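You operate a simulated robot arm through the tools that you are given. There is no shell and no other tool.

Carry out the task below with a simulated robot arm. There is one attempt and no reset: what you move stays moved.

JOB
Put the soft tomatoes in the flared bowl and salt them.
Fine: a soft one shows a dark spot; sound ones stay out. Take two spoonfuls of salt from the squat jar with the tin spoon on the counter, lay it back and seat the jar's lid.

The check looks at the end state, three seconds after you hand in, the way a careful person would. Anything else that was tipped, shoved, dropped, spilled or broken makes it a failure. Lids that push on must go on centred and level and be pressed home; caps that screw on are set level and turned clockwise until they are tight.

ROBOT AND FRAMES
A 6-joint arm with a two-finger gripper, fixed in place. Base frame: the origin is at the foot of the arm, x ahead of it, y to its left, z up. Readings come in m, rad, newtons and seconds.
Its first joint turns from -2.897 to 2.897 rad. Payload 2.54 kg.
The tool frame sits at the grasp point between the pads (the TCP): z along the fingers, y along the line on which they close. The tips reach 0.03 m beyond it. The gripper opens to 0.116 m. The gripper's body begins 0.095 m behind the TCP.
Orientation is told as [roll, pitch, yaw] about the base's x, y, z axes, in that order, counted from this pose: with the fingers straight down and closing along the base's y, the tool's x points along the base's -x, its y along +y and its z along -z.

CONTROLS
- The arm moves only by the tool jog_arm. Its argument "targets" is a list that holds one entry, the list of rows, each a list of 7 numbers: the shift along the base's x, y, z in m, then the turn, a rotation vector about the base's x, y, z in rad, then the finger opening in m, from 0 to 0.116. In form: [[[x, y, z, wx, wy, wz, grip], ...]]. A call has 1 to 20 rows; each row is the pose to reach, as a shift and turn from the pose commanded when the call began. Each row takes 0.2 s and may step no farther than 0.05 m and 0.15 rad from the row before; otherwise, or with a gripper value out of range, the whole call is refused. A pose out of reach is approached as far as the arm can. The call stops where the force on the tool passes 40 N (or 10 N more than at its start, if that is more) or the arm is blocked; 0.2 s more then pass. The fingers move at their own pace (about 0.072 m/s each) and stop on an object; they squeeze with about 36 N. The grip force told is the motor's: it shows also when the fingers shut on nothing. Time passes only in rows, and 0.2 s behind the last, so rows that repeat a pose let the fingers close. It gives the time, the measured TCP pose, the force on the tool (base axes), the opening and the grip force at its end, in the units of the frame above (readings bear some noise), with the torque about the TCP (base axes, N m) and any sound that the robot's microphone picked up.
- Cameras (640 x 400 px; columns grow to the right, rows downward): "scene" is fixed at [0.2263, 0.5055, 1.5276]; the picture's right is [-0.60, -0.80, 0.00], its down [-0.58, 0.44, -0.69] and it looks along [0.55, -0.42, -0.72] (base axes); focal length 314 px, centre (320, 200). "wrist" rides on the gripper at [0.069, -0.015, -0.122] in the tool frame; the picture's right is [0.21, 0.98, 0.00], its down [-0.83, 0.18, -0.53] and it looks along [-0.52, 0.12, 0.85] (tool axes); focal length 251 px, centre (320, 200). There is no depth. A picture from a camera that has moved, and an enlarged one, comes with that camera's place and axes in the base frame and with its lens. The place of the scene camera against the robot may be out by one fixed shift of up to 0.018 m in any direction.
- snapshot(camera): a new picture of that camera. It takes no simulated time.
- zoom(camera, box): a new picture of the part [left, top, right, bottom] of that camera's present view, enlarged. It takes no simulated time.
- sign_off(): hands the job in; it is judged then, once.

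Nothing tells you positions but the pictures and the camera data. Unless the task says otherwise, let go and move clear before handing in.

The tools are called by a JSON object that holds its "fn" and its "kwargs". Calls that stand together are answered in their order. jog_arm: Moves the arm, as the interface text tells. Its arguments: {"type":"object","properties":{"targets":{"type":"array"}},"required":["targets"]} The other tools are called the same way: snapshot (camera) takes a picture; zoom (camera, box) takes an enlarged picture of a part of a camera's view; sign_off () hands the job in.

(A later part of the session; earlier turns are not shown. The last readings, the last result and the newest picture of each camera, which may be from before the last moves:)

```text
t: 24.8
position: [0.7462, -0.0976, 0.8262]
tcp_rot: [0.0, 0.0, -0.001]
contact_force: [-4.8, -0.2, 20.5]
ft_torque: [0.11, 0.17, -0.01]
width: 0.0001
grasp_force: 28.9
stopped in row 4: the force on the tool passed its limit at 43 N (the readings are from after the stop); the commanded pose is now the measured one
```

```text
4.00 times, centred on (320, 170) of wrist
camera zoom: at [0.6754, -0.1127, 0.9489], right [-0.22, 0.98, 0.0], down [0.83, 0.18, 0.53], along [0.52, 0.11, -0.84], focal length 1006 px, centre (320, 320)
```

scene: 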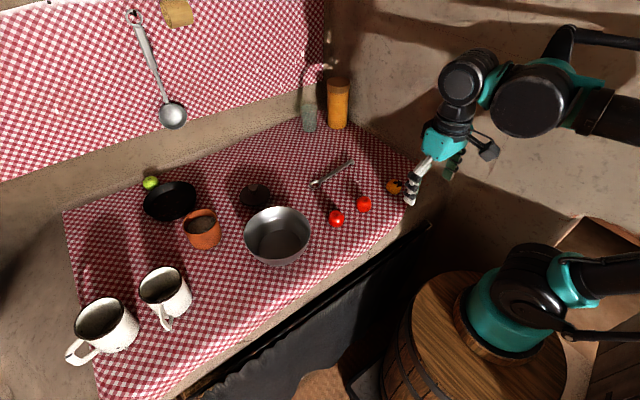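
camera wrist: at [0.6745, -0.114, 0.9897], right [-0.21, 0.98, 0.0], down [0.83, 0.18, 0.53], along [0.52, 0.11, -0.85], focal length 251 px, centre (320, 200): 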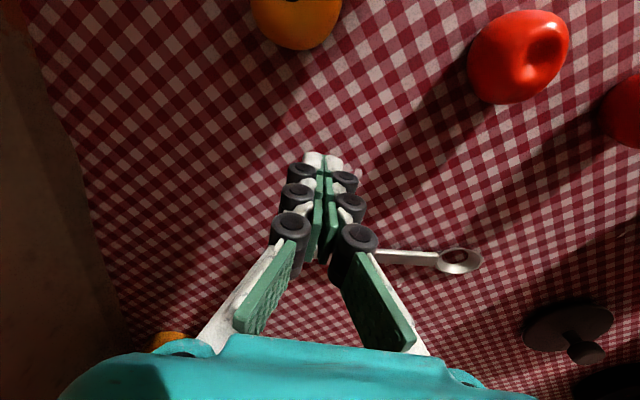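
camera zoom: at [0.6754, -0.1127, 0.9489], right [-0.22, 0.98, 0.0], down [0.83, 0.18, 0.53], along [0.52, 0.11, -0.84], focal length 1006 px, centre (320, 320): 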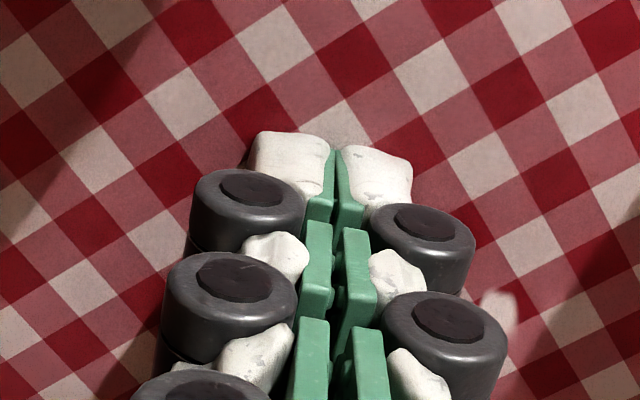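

The cloth is at z≈0.7965. I'll lift, open the fingers and hover over the orange tomato.

{"fn": "jog_arm", "kwargs": {"targets": [[[0, 0, 0.03, 0, 0, 0, 0.0], [0, 0, 0.07, 0, 0, 0, 0.0], [0, 0, 0.11, 0, 0, 0, 0.03], [-0.03, -0.01, 0.11, 0, 0, 0, 0.06], [-0.06, -0.02, 0.11, 0, 0, 0, 0.09], [-0.09, -0.0314, 0.11, 0, 0, 0, 0.1], [-0.09, -0.0314, 0.11, 0, 0, 0, 0.1]]]}}

{"fn": "snapshot", "kwargs": {"camera": "wrist"}}

{"fn": "zoom", "kwargs": {"camera": "wrist", "box": [240, 80, 400, 180]}}

```text
t: 26.4
position: [0.6551, -0.1289, 0.9377]
tcp_rot: [-0.001, -0.003, -0.001]
contact_force: [-0.2, -1.1, 0.1]
ft_torque: [-0.02, -0.01, 0.01]
width: 0.0999
grasp_force: 0.0
```

```text
taken
camera wrist: at [0.5853, -0.1434, 1.0591], right [-0.21, 0.98, 0.0], down [0.83, 0.18, 0.53], along [0.52, 0.11, -0.84], focal length 251 px, centre (320, 200)
```

wrist: 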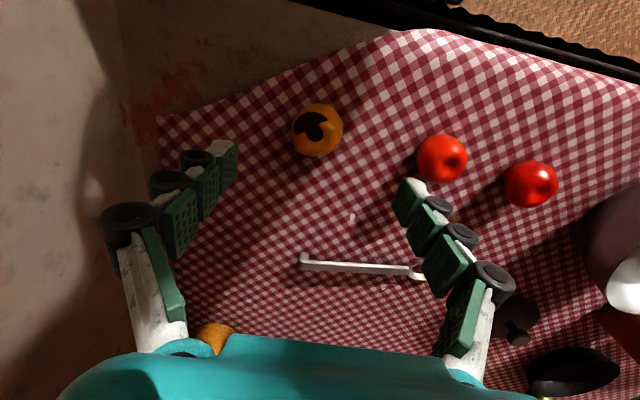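

```text
4.00 times, centred on (320, 130) of wrist
camera zoom: at [0.5853, -0.1434, 1.0591], right [-0.21, 0.98, 0.0], down [0.83, 0.18, 0.53], along [0.52, 0.11, -0.84], focal length 1006 px, centre (320, 480)
```

zoom: 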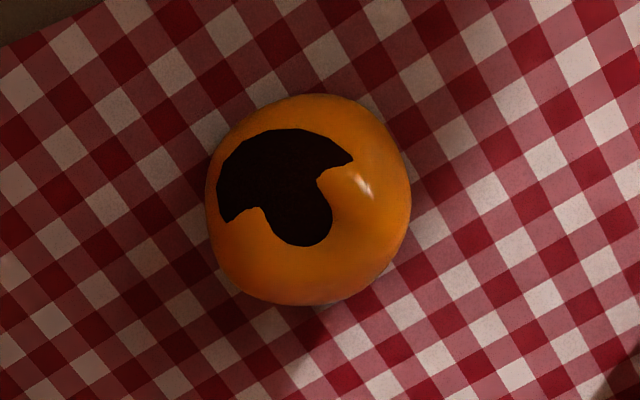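

The orange tomato is at (0.6555, -0.131), almost directly under the TCP. I'll descend around it and close gently.

{"fn": "jog_arm", "kwargs": {"targets": [[[0, -0.002, -0.03, 0, 0, 0, 0.1], [0, -0.002, -0.06, 0, 0, 0, 0.1], [0, -0.002, -0.085, 0, 0, 0, 0.1], [0, -0.002, -0.098, 0, 0, 0, 0.1], [0, -0.002, -0.104, 0, 0, 0, 0.1], [0, -0.002, -0.104, 0, 0, 0, 0.08], [0, -0.002, -0.104, 0, 0, 0, 0.06], [0, -0.002, -0.104, 0, 0, 0, 0.05], [0, -0.002, -0.104, 0, 0, 0, 0.045], [0, -0.002, -0.104, 0, 0, 0, 0.045]]]}}

{"fn": "snapshot", "kwargs": {"camera": "wrist"}}

```text
t: 28.6
position: [0.6573, -0.1316, 0.8323]
tcp_rot: [-0.001, -0.003, 0.0]
contact_force: [0.3, -0.2, 3.3]
ft_torque: [-0.05, -0.01, -0.02]
width: 0.047
grasp_force: 36.2
```

```text
taken
camera wrist: at [0.5866, -0.1455, 0.9547], right [-0.21, 0.98, 0.0], down [0.83, 0.18, 0.53], along [0.52, 0.11, -0.84], focal length 251 px, centre (320, 200)
```

wrist: 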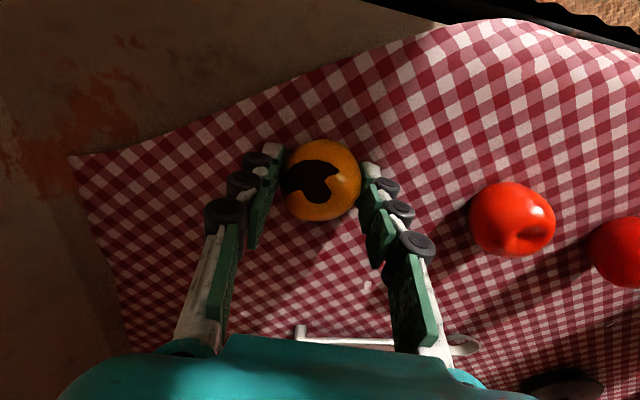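

The tomato is held at 0.047 m. I'll lift it straight up and check that it's secure.

{"fn": "jog_arm", "kwargs": {"targets": [[[0, 0, 0.015, 0, 0, 0, 0.044], [0, 0, 0.035, 0, 0, 0, 0.044], [0, 0, 0.06, 0, 0, 0, 0.044], [0, 0, 0.09, 0, 0, 0, 0.044], [0, 0, 0.12, 0, 0, 0, 0.044], [0, 0, 0.14, 0, 0, 0, 0.044], [0, 0, 0.14, 0, 0, 0, 0.044]]]}}

{"fn": "snapshot", "kwargs": {"camera": "wrist"}}

```text
t: 30.2
position: [0.6561, -0.1322, 0.9712]
tcp_rot: [-0.001, -0.003, 0.0]
contact_force: [0.3, -0.1, -0.7]
ft_torque: [0.0, -0.01, 0.01]
width: 0.044
grasp_force: 0.1
```

```text
taken
camera wrist: at [0.5858, -0.1467, 1.0937], right [-0.21, 0.98, 0.0], down [0.83, 0.18, 0.53], along [0.52, 0.11, -0.84], focal length 251 px, centre (320, 200)
```

wrist: 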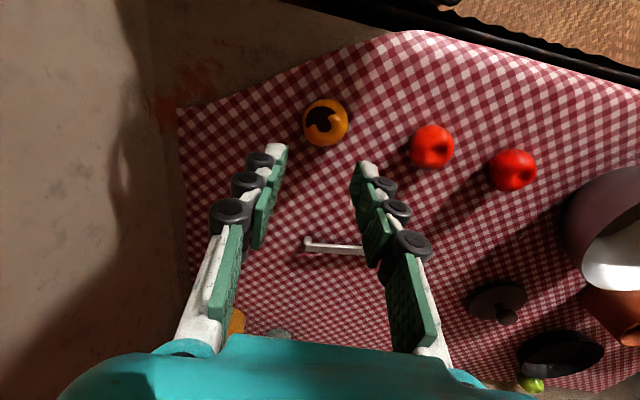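

The tomato slipped out of the grip and is still standing in place, so my grip was probably above its widest part. I'll check its position and grip lower.

{"fn": "zoom", "kwargs": {"camera": "wrist", "box": [250, 80, 410, 180]}}

{"fn": "zoom", "kwargs": {"camera": "scene", "box": [340, 150, 440, 225]}}

```text
4.00 times, centred on (330, 130) of wrist
camera zoom: at [0.5858, -0.1467, 1.0937], right [-0.21, 0.98, 0.0], down [0.83, 0.18, 0.53], along [0.52, 0.11, -0.84], focal length 1006 px, centre (280, 480)
```

zoom: 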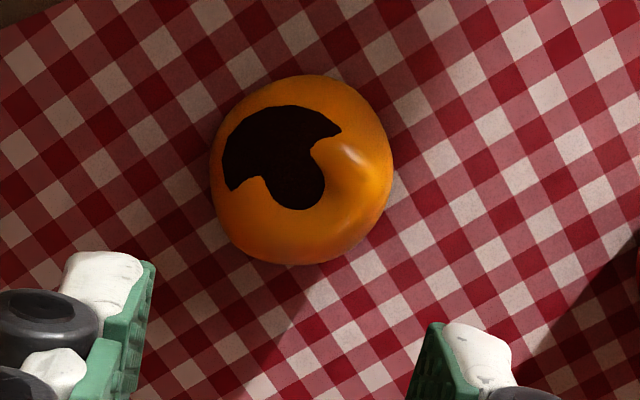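

```text
5.33 times, centred on (390, 188) of scene
camera zoom: at [0.2263, 0.5055, 1.5276], right [-0.6, -0.8, 0.0], down [-0.58, 0.44, -0.69], along [0.55, -0.42, -0.72], focal length 1673 px, centre (-53, 267)
```

zoom: 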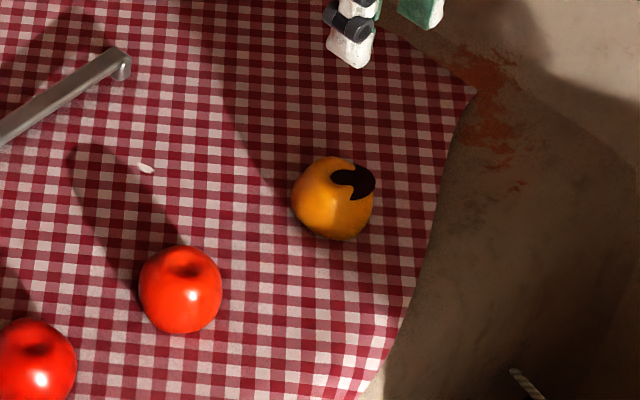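

The tomato now stands at about (0.657, -0.125). I'll open, descend until the tips are about 2 mm above the cloth, and close fully.

{"fn": "jog_arm", "kwargs": {"targets": [[[0, 0.007, 0, 0, 0, 0, 0.1], [0, 0.007, -0.04, 0, 0, 0, 0.1], [0, 0.007, -0.08, 0, 0, 0, 0.1], [0, 0.007, -0.115, 0, 0, 0, 0.1], [0, 0.007, -0.135, 0, 0, 0, 0.1], [0, 0.007, -0.142, 0, 0, 0, 0.1], [0, 0.007, -0.142, 0, 0, 0, 0.1]]]}}

{"fn": "zoom", "kwargs": {"camera": "wrist", "box": [200, 110, 440, 260]}}

```text
t: 31.8
position: [0.6556, -0.1243, 0.8294]
tcp_rot: [0.001, -0.002, 0.0]
contact_force: [-0.5, 0.4, -0.2]
ft_torque: [-0.01, 0.01, 0.03]
width: 0.1004
grasp_force: 0.1
```

```text
2.67 times, centred on (320, 185) of wrist
camera zoom: at [0.5858, -0.1393, 0.9516], right [-0.21, 0.98, 0.0], down [0.83, 0.18, 0.53], along [0.52, 0.11, -0.84], focal length 670 px, centre (320, 240)
```

zoom: 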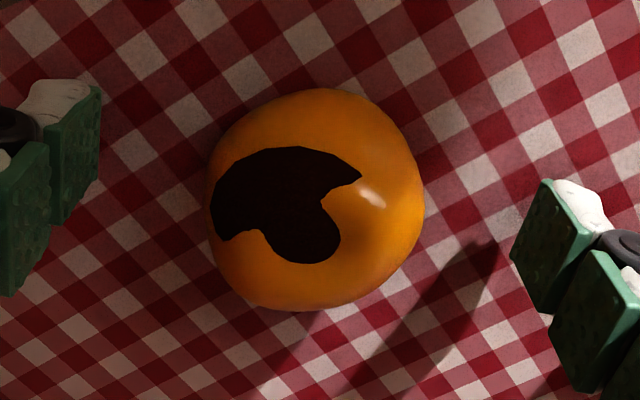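

The tomato is centred between the pads. I'll close fully and lift a little to test.

{"fn": "jog_arm", "kwargs": {"targets": [[[0.001, -0.001, 0, 0, 0, 0, 0.07], [0.001, -0.001, 0, 0, 0, 0, 0.05], [0.001, -0.001, 0, 0, 0, 0, 0.0], [0.001, -0.001, 0, 0, 0, 0, 0.0], [0.001, -0.001, 0, 0, 0, 0, 0.0], [0.001, -0.001, 0.002, 0, 0, 0, 0.0]]]}}

{"fn": "zoom", "kwargs": {"camera": "wrist", "box": [200, 110, 440, 260]}}

```text
t: 33.2
position: [0.6574, -0.1256, 0.8318]
tcp_rot: [-0.001, -0.001, 0.0]
contact_force: [-0.3, -0.3, 0.0]
ft_torque: [-0.02, 0.01, 0.02]
width: 0.0471
grasp_force: 36.6
```

```text
2.67 times, centred on (320, 185) of wrist
camera zoom: at [0.5867, -0.1398, 0.9538], right [-0.21, 0.98, 0.0], down [0.83, 0.18, 0.53], along [0.52, 0.11, -0.84], focal length 670 px, centre (320, 240)
```

zoom: 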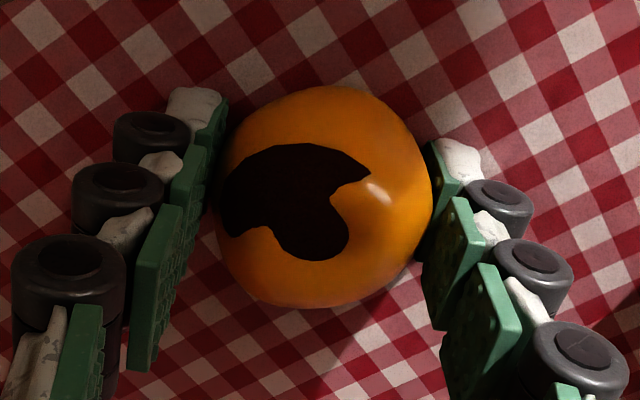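

It's gripped at 0.047 m with no vertical force this time. I'll lift slowly.

{"fn": "jog_arm", "kwargs": {"targets": [[[0, 0, 0.008, 0, 0, 0, 0.0], [0, 0, 0.018, 0, 0, 0, 0.0], [0, 0, 0.03, 0, 0, 0, 0.0], [0, 0, 0.03, 0, 0, 0, 0.0]]]}}

{"fn": "zoom", "kwargs": {"camera": "wrist", "box": [200, 110, 440, 260]}}

{"fn": "zoom", "kwargs": {"camera": "scene", "box": [340, 150, 440, 225]}}

```text
t: 34.2
position: [0.657, -0.1248, 0.8622]
tcp_rot: [0.0, 0.0, -0.001]
contact_force: [0.5, -0.1, -0.8]
ft_torque: [-0.02, 0.03, -0.01]
width: 0.0466
grasp_force: 35.2
```

```text
2.67 times, centred on (320, 185) of wrist
camera zoom: at [0.5862, -0.1399, 0.9837], right [-0.21, 0.98, 0.0], down [0.83, 0.18, 0.53], along [0.52, 0.11, -0.84], focal length 670 px, centre (320, 240)
```

zoom: 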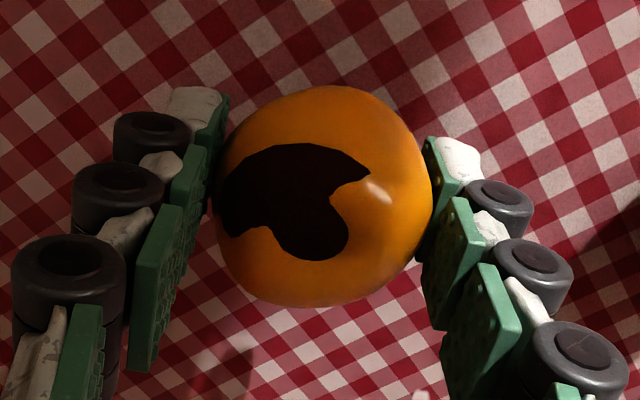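

```text
5.33 times, centred on (390, 188) of scene
camera zoom: at [0.2263, 0.5055, 1.5276], right [-0.6, -0.8, 0.0], down [-0.58, 0.44, -0.69], along [0.55, -0.42, -0.72], focal length 1673 px, centre (-53, 267)
```

zoom: 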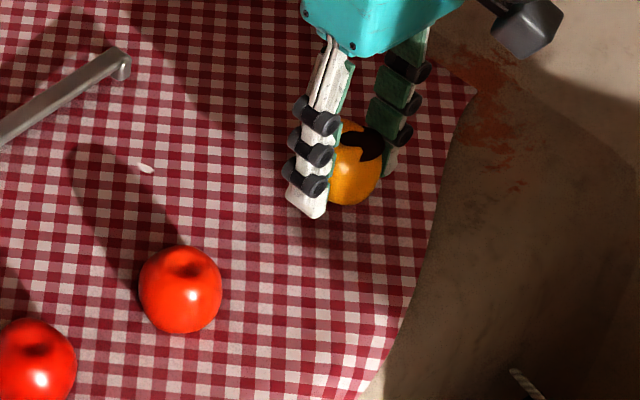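

It's lifted, and I'll hold for a moment to make sure it isn't creeping out before carrying it.

{"fn": "jog_arm", "kwargs": {"targets": [[[0, 0, 0.0, 0, 0, 0, 0.0], [0, 0, 0.0, 0, 0, 0, 0.0], [0, 0, 0.0, 0, 0, 0, 0.0], [0, 0, 0.0, 0, 0, 0, 0.0], [0, 0, 0.0, 0, 0, 0, 0.0]]]}}

{"fn": "zoom", "kwargs": {"camera": "wrist", "box": [200, 110, 440, 260]}}

```text
t: 35.4
position: [0.6564, -0.1245, 0.8612]
tcp_rot: [0.0, -0.001, 0.0]
contact_force: [-0.4, 0.6, -0.5]
ft_torque: [0.01, 0.01, 0.0]
width: 0.0469
grasp_force: 36.1
```

```text
2.67 times, centred on (320, 185) of wrist
camera zoom: at [0.5862, -0.1399, 0.9836], right [-0.21, 0.98, 0.0], down [0.83, 0.18, 0.53], along [0.52, 0.11, -0.84], focal length 670 px, centre (320, 240)
```

zoom: 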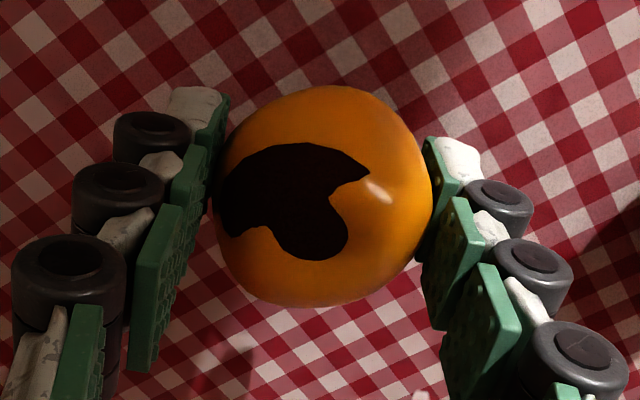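

It's stable. Now I'll raise it further and carry it over the reds toward the bowl, keeping well above both.

{"fn": "jog_arm", "kwargs": {"targets": [[[0, 0, 0.03, 0, 0, 0, 0.0], [0, 0, 0.06, 0, 0, 0, 0.0], [0, 0, 0.09, 0, 0, 0, 0.0], [0, 0, 0.1, 0, 0, 0, 0.0], [0.001, 0.025, 0.1, 0, 0, 0, 0.0], [0.003, 0.055, 0.1, 0, 0, 0, 0.0], [0.005, 0.09, 0.1, 0, 0, 0, 0.0], [0.007, 0.125, 0.1, 0, 0, 0, 0.0], [0.009, 0.16, 0.1, 0, 0, 0, 0.0], [0.011, 0.195, 0.1, 0, 0, 0, 0.0], [0.013, 0.23, 0.1, 0, 0, 0, 0.0], [0.015, 0.265, 0.1, 0, 0, 0, 0.0], [0.017, 0.3, 0.1, 0, 0, 0, 0.0], [0.019, 0.335, 0.1, 0, 0, 0, 0.0], [0.021, 0.365, 0.1, 0, 0, 0, 0.0], [0.023, 0.39, 0.1, 0, 0, 0, 0.0], [0.024, 0.404, 0.1, 0, 0, 0, 0.0], [0.024, 0.404, 0.1, 0, 0, 0, 0.0]]]}}

{"fn": "snapshot", "kwargs": {"camera": "wrist"}}

{"fn": "snapshot", "kwargs": {"camera": "scene"}}

```text
t: 39.2
position: [0.6807, 0.2778, 0.9636]
tcp_rot: [-0.002, -0.001, 0.0]
contact_force: [0.5, 0.6, 0.2]
ft_torque: [0.02, 0.0, 0.0]
width: 0.0469
grasp_force: 36.0
```

```text
taken
camera wrist: at [0.6105, 0.2633, 1.085], right [-0.21, 0.98, 0.0], down [0.83, 0.18, 0.53], along [0.52, 0.11, -0.84], focal length 251 px, centre (320, 200)
```

wrist: 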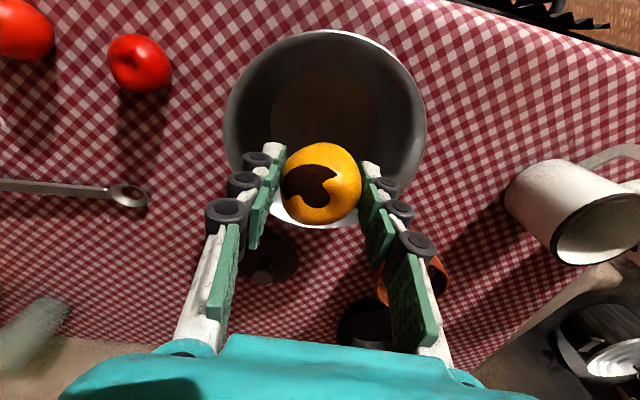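

```text
taken
```

scene: 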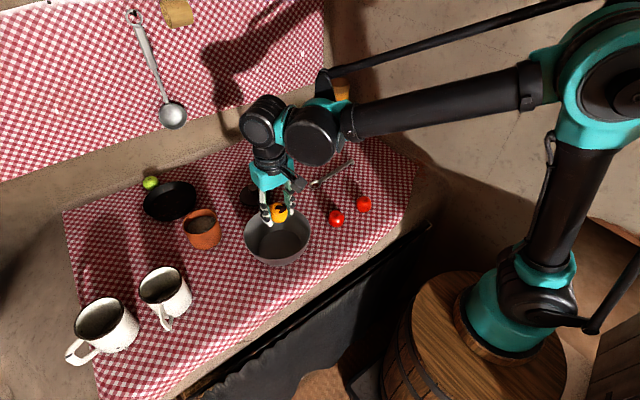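

The bowl's rim centre is about (0.672, 0.281), with the rim at z≈0.871. I'll centre over it and lower the tomato inside, nearly to the floor, before releasing.

{"fn": "jog_arm", "kwargs": {"targets": [[[-0.009, 0.003, 0, 0, 0, 0, 0.0], [-0.009, 0.003, -0.03, 0, 0, 0, 0.0], [-0.009, 0.003, -0.06, 0, 0, 0, 0.0], [-0.009, 0.003, -0.09, 0, 0, 0, 0.0], [-0.009, 0.003, -0.11, 0, 0, 0, 0.0], [-0.009, 0.003, -0.12, 0, 0, 0, 0.0], [-0.009, 0.003, -0.12, 0, 0, 0, 0.0]]]}}

{"fn": "snapshot", "kwargs": {"camera": "wrist"}}

```text
t: 40.8
position: [0.6732, 0.2806, 0.8405]
tcp_rot: [0.002, -0.003, -0.001]
contact_force: [0.0, 0.4, 0.3]
ft_torque: [0.01, -0.03, 0.01]
width: 0.0468
grasp_force: 35.7
```

```text
taken
camera wrist: at [0.6026, 0.2662, 0.9626], right [-0.21, 0.98, 0.0], down [0.83, 0.18, 0.53], along [0.52, 0.11, -0.84], focal length 251 px, centre (320, 200)
```

wrist: 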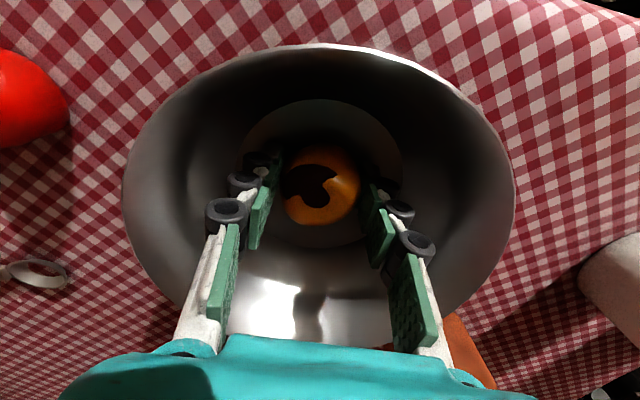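

The tomato is just above the bowl floor. I'll lower a few mm more, open slowly just enough to release, and then rise.

{"fn": "jog_arm", "kwargs": {"targets": [[[0, 0, -0.002, 0, 0, 0, 0.0], [0, 0, -0.004, 0, 0, 0, 0.0], [0, 0, -0.004, 0, 0, 0, 0.05], [0, 0, -0.004, 0, 0, 0, 0.056], [0, 0, -0.004, 0, 0, 0, 0.064], [0, 0, -0.004, 0, 0, 0, 0.068], [0, 0, 0.01, 0, 0, 0, 0.068], [0, 0, 0.04, 0, 0, 0, 0.068], [0, 0, 0.08, 0, 0, 0, 0.068], [0, 0, 0.12, 0, 0, 0, 0.068], [0, 0, 0.13, 0, 0, 0, 0.068]]]}}

{"fn": "snapshot", "kwargs": {"camera": "wrist"}}

{"fn": "zoom", "kwargs": {"camera": "scene", "box": [180, 150, 380, 275]}}

```text
t: 43.2
position: [0.673, 0.2815, 0.9729]
tcp_rot: [0.0, -0.002, 0.001]
contact_force: [0.3, 0.2, 0.0]
ft_torque: [0.01, -0.01, -0.02]
width: 0.0679
grasp_force: 0.1
```

```text
taken
camera wrist: at [0.6032, 0.2674, 1.0944], right [-0.21, 0.98, 0.0], down [0.83, 0.18, 0.53], along [0.52, 0.11, -0.84], focal length 251 px, centre (320, 200)
```

wrist: 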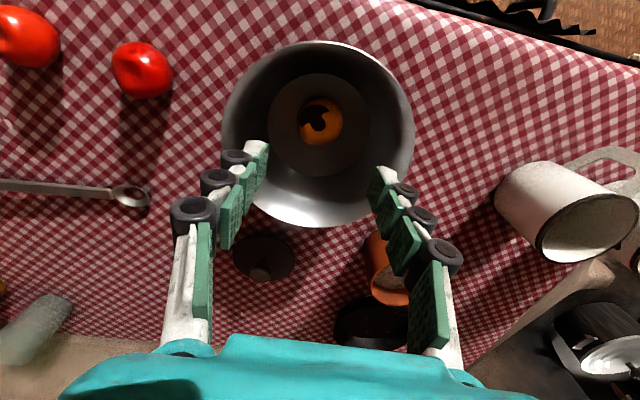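

```text
3.20 times, centred on (280, 212) of scene
camera zoom: at [0.2263, 0.5055, 1.5276], right [-0.6, -0.8, 0.0], down [-0.58, 0.44, -0.69], along [0.55, -0.42, -0.72], focal length 1004 px, centre (448, 160)
```

zoom: 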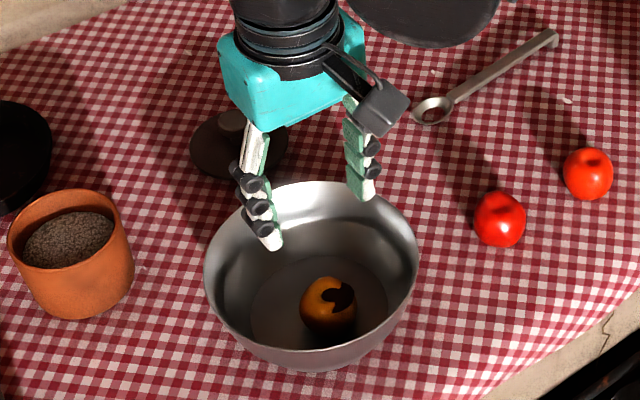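

The tomato sits in the bowl. Next is the spoon: I'll rotate to yaw ≈1.64 so the fingers close across the handle, and hover over it for a closer look.

{"fn": "jog_arm", "kwargs": {"targets": [[[0.0148, -0.031, 0, 0, 0, 0.149, 0.068], [0.0296, -0.062, 0, 0, 0, 0.298, 0.068], [0.0444, -0.093, 0, 0, 0, 0.447, 0.068], [0.0592, -0.124, 0, 0, 0, 0.596, 0.06], [0.074, -0.155, 0, 0, 0, 0.745, 0.06], [0.0888, -0.186, 0, 0, 0, 0.894, 0.06], [0.1036, -0.217, 0, 0, 0, 1.043, 0.06], [0.1184, -0.248, -0.01, 0, 0, 1.192, 0.06], [0.1332, -0.279, -0.02, 0, 0, 1.341, 0.06], [0.148, -0.31, -0.03, 0, 0, 1.49, 0.06], [0.163, -0.3415, -0.043, 0, 0, 1.639, 0.06], [0.163, -0.3415, -0.043, 0, 0, 1.639, 0.06]]]}}

{"fn": "snapshot", "kwargs": {"camera": "wrist"}}

{"fn": "zoom", "kwargs": {"camera": "wrist", "box": [240, 60, 400, 190]}}

```text
t: 45.8
position: [0.8371, -0.0613, 0.9304]
tcp_rot: [0.001, -0.003, 1.64]
contact_force: [0.0, -0.3, 0.3]
ft_torque: [0.02, -0.02, 0.03]
width: 0.0602
grasp_force: 0.0
```

```text
taken
camera wrist: at [0.856, -0.1289, 1.0517], right [-0.96, -0.28, 0.0], down [-0.24, 0.81, 0.53], along [-0.15, 0.51, -0.84], focal length 251 px, centre (320, 200)
```

wrist: 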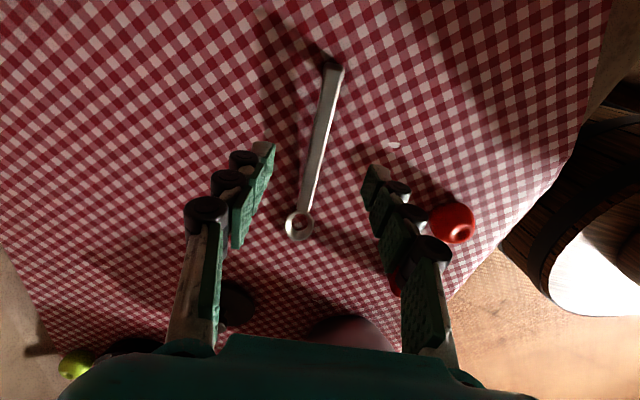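

```text
3.08 times, centred on (320, 125) of wrist
camera zoom: at [0.856, -0.1289, 1.0517], right [-0.96, -0.28, 0.0], down [-0.24, 0.81, 0.53], along [-0.15, 0.51, -0.84], focal length 774 px, centre (320, 431)
```

zoom: 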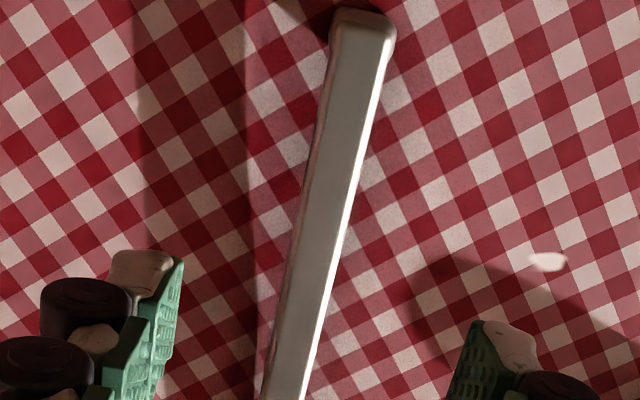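

The handle lies almost exactly under the TCP, about 2 mm off, and runs along the tool's x axis. I'll descend to the handle.

{"fn": "jog_arm", "kwargs": {"targets": [[[-0.002, 0, -0.03, 0, 0, 0, 0.06], [-0.002, 0, -0.06, 0, 0, 0, 0.06], [-0.002, 0, -0.08, 0, 0, 0, 0.05], [-0.002, 0, -0.092, 0, 0, 0, 0.05], [-0.002, 0, -0.099, 0, 0, 0, 0.05], [-0.002, 0, -0.099, 0, 0, 0, 0.05]]]}}

{"fn": "zoom", "kwargs": {"camera": "wrist", "box": [200, 90, 440, 290]}}

```text
t: 47.2
position: [0.8335, -0.0607, 0.8303]
tcp_rot: [0.001, -0.001, 1.639]
contact_force: [0.2, -0.6, 0.9]
ft_torque: [-0.05, 0.02, 0.0]
width: 0.0499
grasp_force: 0.1
```

```text
2.00 times, centred on (320, 190) of wrist
camera zoom: at [0.852, -0.129, 0.9521], right [-0.96, -0.28, 0.0], down [-0.24, 0.81, 0.53], along [-0.15, 0.51, -0.84], focal length 503 px, centre (320, 220)
```

zoom: 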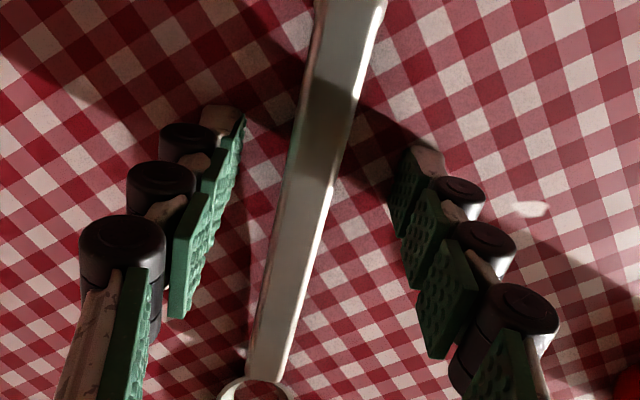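

The handle is centred and aligned between the pads. I'll close on it.

{"fn": "jog_arm", "kwargs": {"targets": [[[0, 0, 0, 0, 0, 0, 0.03], [0, 0, 0, 0, 0, 0, 0.018], [0, 0, 0, 0, 0, 0, 0.0], [0, 0, 0, 0, 0, 0, 0.0], [0, 0, 0, 0, 0, 0, 0.0]]]}}

{"fn": "zoom", "kwargs": {"camera": "wrist", "box": [200, 90, 440, 290]}}

```text
t: 48.4
position: [0.8328, -0.0625, 0.8303]
tcp_rot: [0.001, -0.002, 1.638]
contact_force: [0.4, -0.8, 0.9]
ft_torque: [-0.01, 0.0, -0.01]
width: 0.0144
grasp_force: 36.0
```

```text
2.00 times, centred on (320, 190) of wrist
camera zoom: at [0.8521, -0.129, 0.9522], right [-0.96, -0.28, 0.0], down [-0.24, 0.81, 0.53], along [-0.15, 0.51, -0.84], focal length 503 px, centre (320, 220)
```

zoom: 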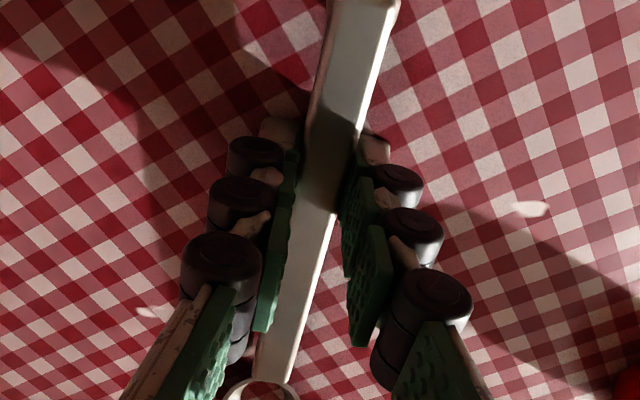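

The spoon is gripped, with the handle reading 0.0144 m. I'll lift it straight up and check that the spoon stays level.

{"fn": "jog_arm", "kwargs": {"targets": [[[0, 0, 0.01, 0, 0, 0, 0.0], [0, 0, 0.025, 0, 0, 0, 0.0], [0, 0, 0.05, 0, 0, 0, 0.0], [0, 0, 0.08, 0, 0, 0, 0.0], [0, 0, 0.12, 0, 0, 0, 0.0], [0, 0, 0.15, 0, 0, 0, 0.0], [0, 0, 0.15, 0, 0, 0, 0.0]]]}}

{"fn": "snapshot", "kwargs": {"camera": "wrist"}}

{"fn": "zoom", "kwargs": {"camera": "wrist", "box": [220, 200, 380, 320]}}

{"fn": "snapshot", "kwargs": {"camera": "scene"}}

```text
t: 50.0
position: [0.8341, -0.0586, 0.9822]
tcp_rot: [0.001, -0.002, 1.638]
contact_force: [0.2, 0.1, 0.1]
ft_torque: [-0.01, 0.0, -0.02]
width: 0.0141
grasp_force: 36.0
```

```text
taken
camera wrist: at [0.8529, -0.1272, 1.1037], right [-0.96, -0.28, 0.0], down [-0.24, 0.81, 0.53], along [-0.15, 0.51, -0.84], focal length 251 px, centre (320, 200)
```

wrist: 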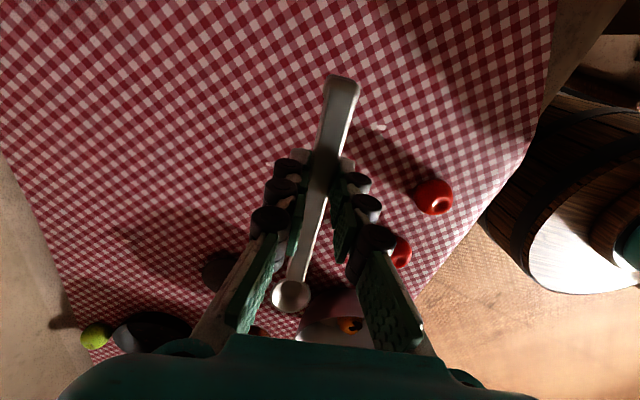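

```text
3.33 times, centred on (300, 260) of wrist
camera zoom: at [0.8529, -0.1272, 1.1037], right [-0.96, -0.28, 0.0], down [-0.24, 0.81, 0.53], along [-0.15, 0.51, -0.84], focal length 838 px, centre (387, 0)
```

zoom: 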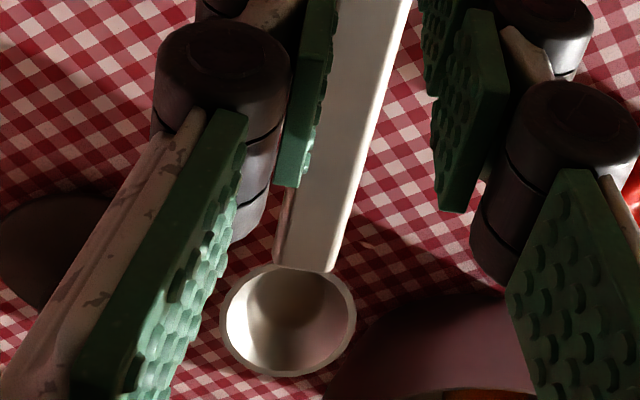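

```text
taken
```

scene: 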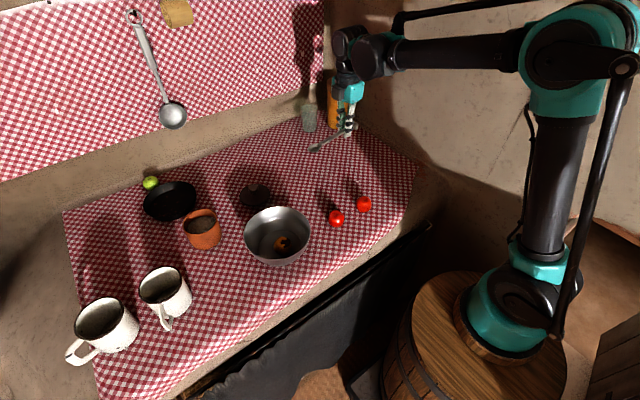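

The spoon is level and secure. Its bowl is about 0.047 by 0.036 m, and its centre sits roughly 0.12 m ahead of the TCP and 0.019 m below it. I'll fly it toward the pouring pose near the flared bowl and test the tipping motion while the spoon is still empty.

{"fn": "jog_arm", "kwargs": {"targets": [[[-0.01, 0.01, 0.03, 0, 0, -0.1, 0.0], [-0.038, 0.04, 0.05, 0, 0, -0.217, 0.0], [-0.066, 0.07, 0.068, 0, 0, -0.334, 0.0], [-0.094, 0.1, 0.068, 0, 0, -0.45, 0.0], [-0.122, 0.13, 0.068, 0, 0, -0.567, 0.0], [-0.15, 0.16, 0.068, 0, 0, -0.684, 0.0], [-0.178, 0.19, 0.068, 0, 0, -0.8, 0.0], [-0.206, 0.22, 0.068, 0, 0, -0.917, 0.0], [-0.234, 0.25, 0.068, 0, 0, -1.034, 0.0], [-0.262, 0.275, 0.068, 0, 0, -1.12, 0.0], [-0.27, 0.284, 0.068, 0, 0, -1.163, 0.0], [-0.27, 0.284, 0.068, 0, 0, -1.163, 0.0]]]}}

{"fn": "snapshot", "kwargs": {"camera": "wrist"}}

{"fn": "snapshot", "kwargs": {"camera": "scene"}}

```text
t: 52.6
position: [0.564, 0.2246, 1.0499]
tcp_rot: [0.0, -0.003, 0.475]
contact_force: [-0.5, -0.2, 0.0]
ft_torque: [-0.01, 0.02, 0.0]
width: 0.0139
grasp_force: 36.0
```

```text
taken
camera wrist: at [0.5084, 0.18, 1.1719], right [-0.64, 0.77, 0.0], down [0.65, 0.54, 0.53], along [0.41, 0.34, -0.84], focal length 251 px, centre (320, 200)
```

wrist: 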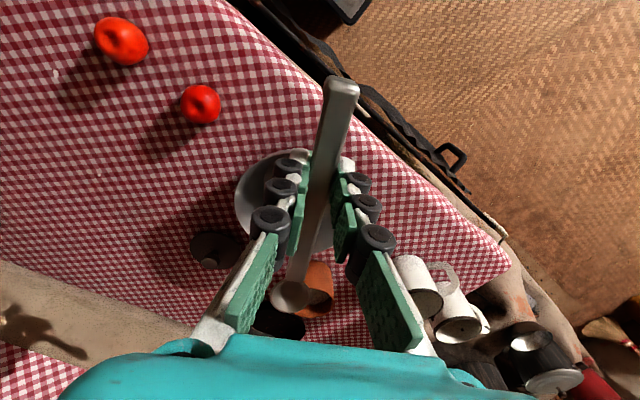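

```text
taken
```

scene: 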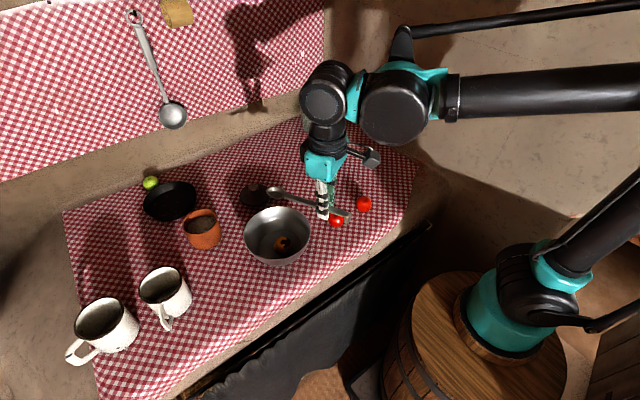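

The spoon is over the bowl area, empty. I'll test a roll about the handle axis so the gripper tilts to the left, and see how far the wrist can go.

{"fn": "jog_arm", "kwargs": {"targets": [[[0, 0, 0, -0.1245, -0.064, 0, 0.0], [0, 0, 0, -0.249, -0.128, 0, 0.0], [0, 0, 0, -0.3735, -0.192, 0, 0.0], [0, 0, 0, -0.498, -0.2561, 0, 0.0], [0, 0, 0, -0.6225, -0.3201, 0, 0.0], [0, 0, 0, -0.747, -0.3841, 0, 0.0], [0, 0, 0, -0.8715, -0.4482, 0, 0.0], [0, 0, 0, -0.996, -0.5122, 0, 0.0], [0, 0, 0, -0.996, -0.5122, 0, 0.0]]]}}

{"fn": "snapshot", "kwargs": {"camera": "scene"}}

{"fn": "snapshot", "kwargs": {"camera": "wrist"}}

```text
t: 54.6
position: [0.5979, 0.2034, 1.0477]
tcp_rot: [-1.11, -0.009, 0.496]
contact_force: [0.1, -0.5, -0.2]
ft_torque: [0.0, 0.02, -0.02]
width: 0.0142
grasp_force: 35.5
out of reach, approached as far as the arm can: row 7, 8, 9
```

```text
taken
```

scene: 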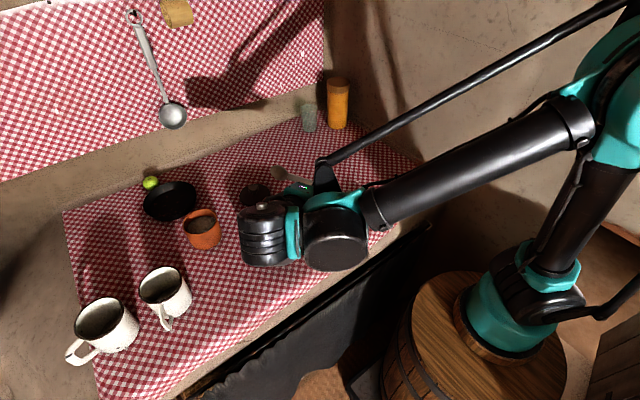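

```text
taken
camera wrist: at [0.4871, 0.2606, 1.116], right [-0.39, 0.28, -0.88], down [0.46, 0.88, 0.08], along [0.8, -0.37, -0.47], focal length 251 px, centre (320, 200)
```

wrist: 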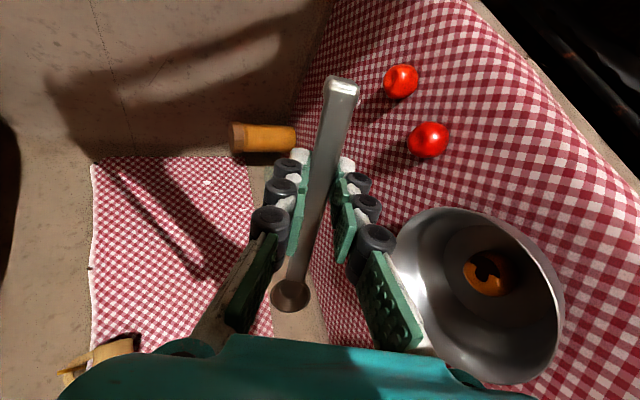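

Rolling left runs out at about 1.1 rad. I'll come back level and test rolling to the right.

{"fn": "jog_arm", "kwargs": {"targets": [[[-0.004, 0.003, 0, 0.122, 0.066, 0, 0.0], [-0.008, 0.005, 0, 0.244, 0.132, 0, 0.0], [-0.012, 0.008, 0, 0.366, 0.198, 0, 0.0], [-0.016, 0.01, 0, 0.488, 0.264, 0, 0.0], [-0.02, 0.013, 0, 0.61, 0.33, 0, 0.0], [-0.024, 0.015, 0, 0.732, 0.396, 0, 0.0], [-0.028, 0.018, 0, 0.854, 0.462, 0, 0.0], [-0.034, 0.021, 0, 0.976, 0.528, 0, 0.0], [-0.034, 0.021, 0, 0.976, 0.528, 0, 0.0]]]}}

```text
t: 56.6
position: [0.5633, 0.2237, 1.0485]
tcp_rot: [-0.011, 0.016, 0.491]
contact_force: [-0.2, 0.4, 0.0]
ft_torque: [-0.02, -0.01, 0.01]
width: 0.0141
grasp_force: 35.8
```

Now I'll roll right the same way.

{"fn": "jog_arm", "kwargs": {"targets": [[[0, 0, 0, 0.1235, 0.066, 0, 0.0], [0, 0, 0, 0.247, 0.132, 0, 0.0], [0, 0, 0, 0.3705, 0.198, 0, 0.0], [0, 0, 0, 0.494, 0.264, 0, 0.0], [0, 0, 0, 0.6175, 0.33, 0, 0.0], [0, 0, 0, 0.741, 0.396, 0, 0.0], [0, 0, 0, 0.8645, 0.462, 0, 0.0], [0, 0, 0, 0.988, 0.528, 0, 0.0], [0, 0, 0, 1.1115, 0.594, 0, 0.0], [0, 0, 0, 1.235, 0.66, 0, 0.0], [0, 0, 0, 1.3585, 0.726, 0, 0.0], [0, 0, 0, 1.3585, 0.726, 0, 0.0]]]}}

{"fn": "snapshot", "kwargs": {"camera": "scene"}}

{"fn": "snapshot", "kwargs": {"camera": "wrist"}}

```text
t: 59.2
position: [0.5641, 0.2223, 1.048]
tcp_rot: [1.532, 0.003, 0.507]
contact_force: [0.0, 0.1, 0.0]
ft_torque: [0.0, 0.04, 0.01]
width: 0.014
grasp_force: 36.3
```

```text
taken
```

scene: 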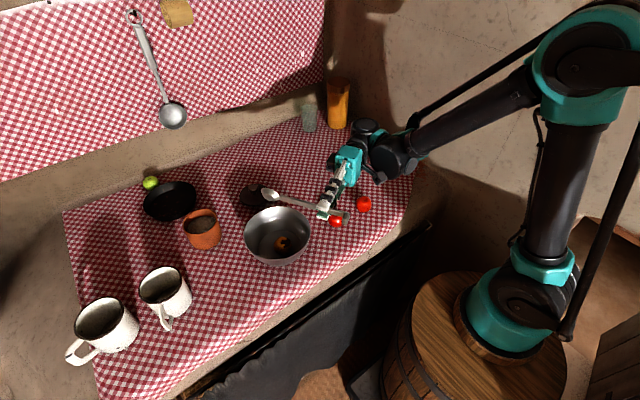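

```text
taken
camera wrist: at [0.5618, 0.0823, 1.0383], right [-0.2, -0.07, 0.98], down [0.98, -0.06, 0.2], along [0.04, 1.0, 0.08], focal length 251 px, centre (320, 200)
```

wrist: 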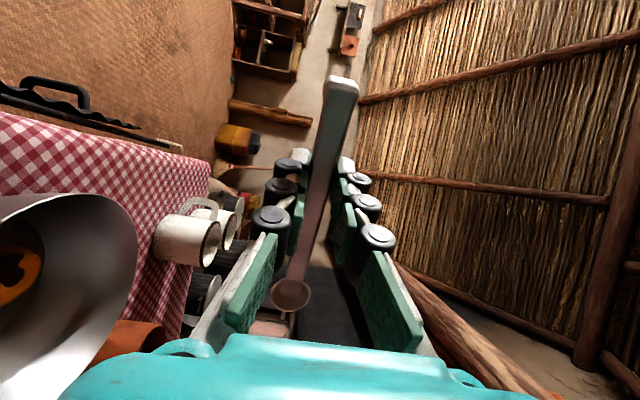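

Rolling right reaches 1.53 rad without trouble. I'll see whether it can go past 2 rad, for a complete pour.

{"fn": "jog_arm", "kwargs": {"targets": [[[0, 0, 0, 0.1224, 0.068, 0, 0.0], [0, 0, 0, 0.2447, 0.136, 0, 0.0], [0, 0, 0, 0.3671, 0.2039, 0, 0.0], [0, 0, 0, 0.4894, 0.2719, 0, 0.0], [0, 0, 0, 0.6118, 0.3399, 0, 0.0], [0, 0, 0, 0.6118, 0.3399, 0, 0.0]]]}}

{"fn": "snapshot", "kwargs": {"camera": "scene"}}

```text
t: 60.6
position: [0.5694, 0.2245, 1.0577]
tcp_rot: [2.23, 0.002, 0.511]
contact_force: [0.1, -0.6, -0.5]
ft_torque: [-0.02, -0.03, -0.01]
width: 0.0141
grasp_force: 35.7
out of reach, approached as far as the arm can: row 5, 6
```

```text
taken
```

scene: 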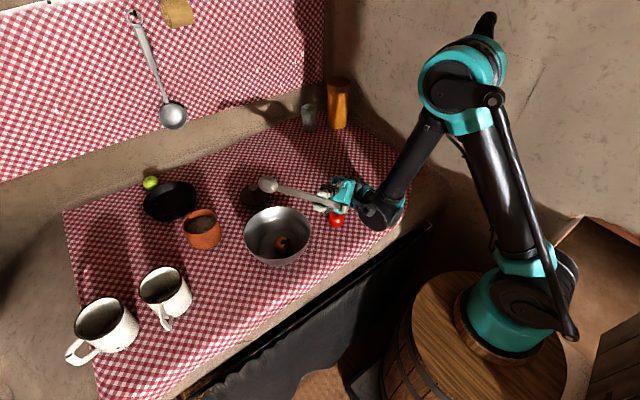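

Roll of about 2.2 rad is feasible, but the wrist comes near the reds there. I'll roll back to level and test a nose-down pitch as an alternative.

{"fn": "jog_arm", "kwargs": {"targets": [[[0, 0, 0, -0.1221, -0.0685, 0, 0.0], [0, 0, 0, -0.2442, -0.1369, 0, 0.0], [0, 0, 0, -0.3664, -0.2054, 0, 0.0], [0, 0, 0, -0.4885, -0.2738, 0, 0.0], [0, 0, 0, -0.6106, -0.3423, 0, 0.0], [0, 0, 0, -0.7327, -0.4108, 0, 0.0], [0, 0, 0, -0.8549, -0.4792, 0, 0.0], [0, 0, 0, -0.977, -0.5477, 0, 0.0], [0, 0, 0, -1.0991, -0.6161, 0, 0.0], [0, 0, 0, -1.2212, -0.6846, 0, 0.0], [0, 0, 0, -1.3433, -0.7531, 0, 0.0], [0, 0, 0, -1.4655, -0.8215, 0, 0.0], [0, 0, 0, -1.5876, -0.89, 0, 0.0], [0, 0, 0, -1.7097, -0.9584, 0, 0.0], [-0.003, 0, -0.004, -1.8318, -1.0269, 0, 0.0], [-0.005, -0.001, -0.008, -1.9452, -1.0904, 0, 0.0], [-0.005, -0.001, -0.008, -1.9452, -1.0904, 0, 0.0]]]}}

```text
t: 64.2
position: [0.5645, 0.2243, 1.0484]
tcp_rot: [-0.003, -0.001, 0.511]
contact_force: [0.3, 0.3, -0.2]
ft_torque: [0.0, 0.0, -0.01]
width: 0.0142
grasp_force: 35.8
```

It's level again. Now the nose-down pitch test.

{"fn": "jog_arm", "kwargs": {"targets": [[[0, 0, 0, -0.0685, 0.1221, 0, 0.0], [0, 0, 0, -0.137, 0.2442, 0, 0.0], [0, 0, 0, -0.2054, 0.3663, 0, 0.0], [0, 0, 0, -0.2739, 0.4884, 0, 0.0], [0, 0, 0, -0.3424, 0.6105, 0, 0.0], [0, 0, 0, -0.4108, 0.7326, 0, 0.0], [0, 0, 0, -0.4793, 0.8547, 0, 0.0], [0, 0, 0, -0.5478, 0.9768, 0, 0.0], [0, 0, 0, -0.6163, 1.099, 0, 0.0], [0, 0, 0, -0.6847, 1.2211, 0, 0.0], [0, 0, 0, -0.6847, 1.2211, 0, 0.0]]]}}

{"fn": "snapshot", "kwargs": {"camera": "scene"}}

{"fn": "snapshot", "kwargs": {"camera": "wrist"}}

```text
t: 66.6
position: [0.5636, 0.2263, 1.0472]
tcp_rot: [0.002, 0.441, 0.51]
contact_force: [-0.3, 1.4, 0.1]
ft_torque: [0.02, -0.01, -0.04]
width: 0.0141
grasp_force: 36.4
out of reach, approached as far as the arm can: row 4, 5, 6, 7, 8, 9, 10, 11
```

```text
taken
```

scene: 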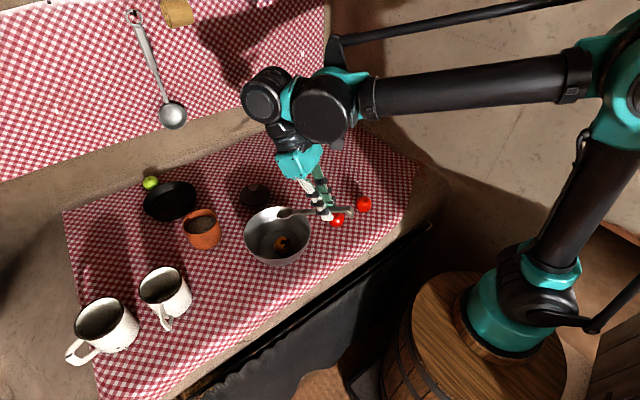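

```text
taken
camera wrist: at [0.5611, 0.2073, 1.1876], right [-0.64, 0.76, 0.09], down [0.76, 0.63, 0.13], along [0.04, 0.16, -0.99], focal length 251 px, centre (320, 200)
```

wrist: 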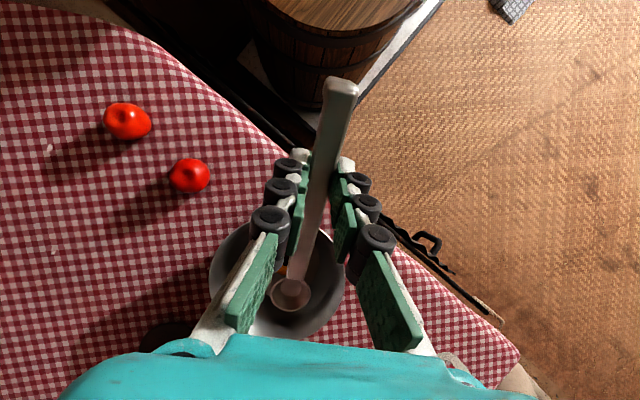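

Radially the nose-down tilt is limited to about 0.44 rad, but sideways tilts go far. So I'll scoop with the spoon pointing left (+y), nose-down by a leftward tilt, and pour with the right-hand roll I tested. I'll level now and move above the jar's right side.

{"fn": "jog_arm", "kwargs": {"targets": [[[0, 0, 0, 0.0685, -0.1221, 0, 0.0], [0, 0, 0, 0.137, -0.2442, 0, 0.0], [0, 0, 0, 0.2157, -0.3846, 0, 0.0], [0, 0, 0, 0.2157, -0.3846, 0, 0.0]]]}}

```text
refused: row 3 steps farther than a row can; nothing moved
```

{"fn": "jog_arm", "kwargs": {"targets": [[[0, 0, 0, 0.0539, -0.0962, 0, 0.0], [0, 0, 0, 0.1079, -0.1923, 0, 0.0], [0, 0, 0, 0.1618, -0.2885, 0, 0.0], [0, 0, 0, 0.2157, -0.3846, 0, 0.0], [0, 0, 0, 0.2157, -0.3846, 0, 0.0]]]}}

```text
t: 67.8
position: [0.5638, 0.2246, 1.049]
tcp_rot: [0.004, 0.002, 0.51]
contact_force: [-0.2, 0.0, -0.7]
ft_torque: [0.0, 0.0, -0.03]
width: 0.0141
grasp_force: 35.7
```

It's level again. Next I'll move to the right side of the jar with the spoon pointing roughly +y, staying high.

{"fn": "jog_arm", "kwargs": {"targets": [[[0.0338, 0.0099, 0, 0, 0, 0.1433, 0.0], [0.0676, 0.0198, 0, 0, 0, 0.2867, 0.0], [0.1014, 0.0297, 0, 0, 0, 0.43, 0.0], [0.1352, 0.0396, 0, 0, 0, 0.5733, 0.0], [0.169, 0.0495, 0, 0, 0, 0.7167, 0.0], [0.2028, 0.0594, 0, 0, 0, 0.86, 0.0], [0.2366, 0.0693, 0, 0, 0, 1.0033, 0.0], [0.2704, 0.0792, -0.01, 0, 0, 1.1467, 0.0], [0.3038, 0.0891, -0.029, 0, 0, 1.29, 0.0], [0.3038, 0.0891, -0.029, 0, 0, 1.29, 0.0]]]}}

{"fn": "snapshot", "kwargs": {"camera": "wrist"}}

{"fn": "snapshot", "kwargs": {"camera": "scene"}}

```text
t: 70.0
position: [0.8708, 0.3116, 1.0207]
tcp_rot: [0.004, 0.001, 1.802]
contact_force: [-0.2, -0.1, -0.9]
ft_torque: [0.03, -0.01, 0.01]
width: 0.014
grasp_force: 36.1
```

```text
taken
camera wrist: at [0.9011, 0.249, 1.1424], right [-0.9, -0.43, 0.0], down [-0.36, 0.76, 0.53], along [-0.23, 0.48, -0.85], focal length 251 px, centre (320, 200)
```

wrist: 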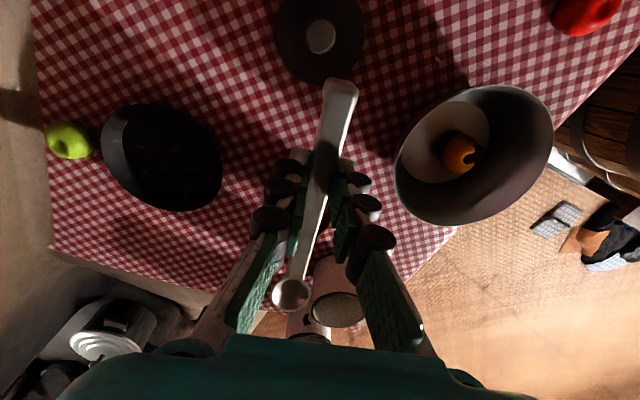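

```text
taken
```

scene: 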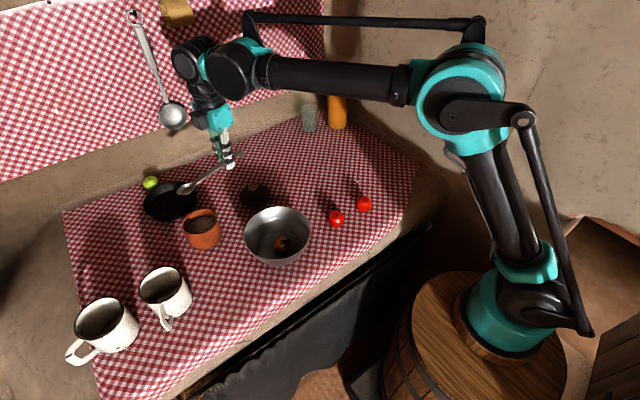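

{"fn": "zoom", "kwargs": {"camera": "wrist", "box": [240, 220, 400, 345]}}

{"fn": "zoom", "kwargs": {"camera": "scene", "box": [130, 130, 270, 260]}}

```text
3.20 times, centred on (320, 282) of wrist
camera zoom: at [0.9011, 0.249, 1.1424], right [-0.9, -0.43, 0.0], down [-0.36, 0.76, 0.53], along [-0.23, 0.48, -0.85], focal length 805 px, centre (320, -64)
```

zoom: 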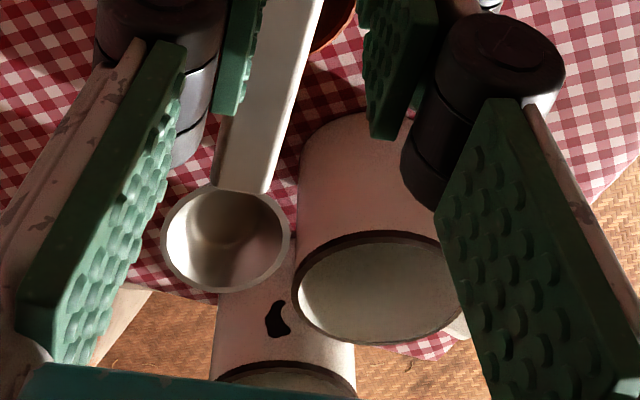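

```text
3.08 times, centred on (200, 195) of scene
camera zoom: at [0.2263, 0.5055, 1.5276], right [-0.6, -0.8, 0.0], down [-0.58, 0.44, -0.69], along [0.55, -0.42, -0.72], focal length 965 px, centre (689, 215)
```

zoom: 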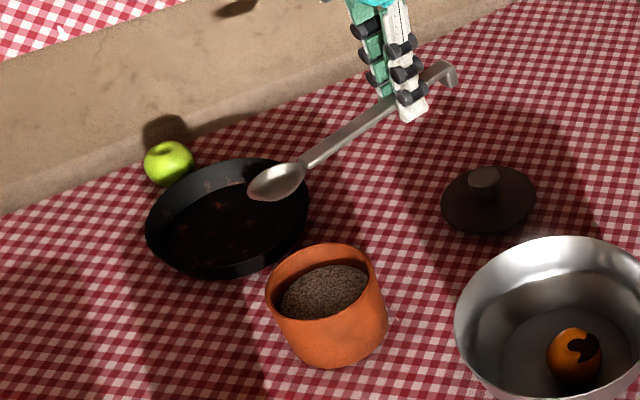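

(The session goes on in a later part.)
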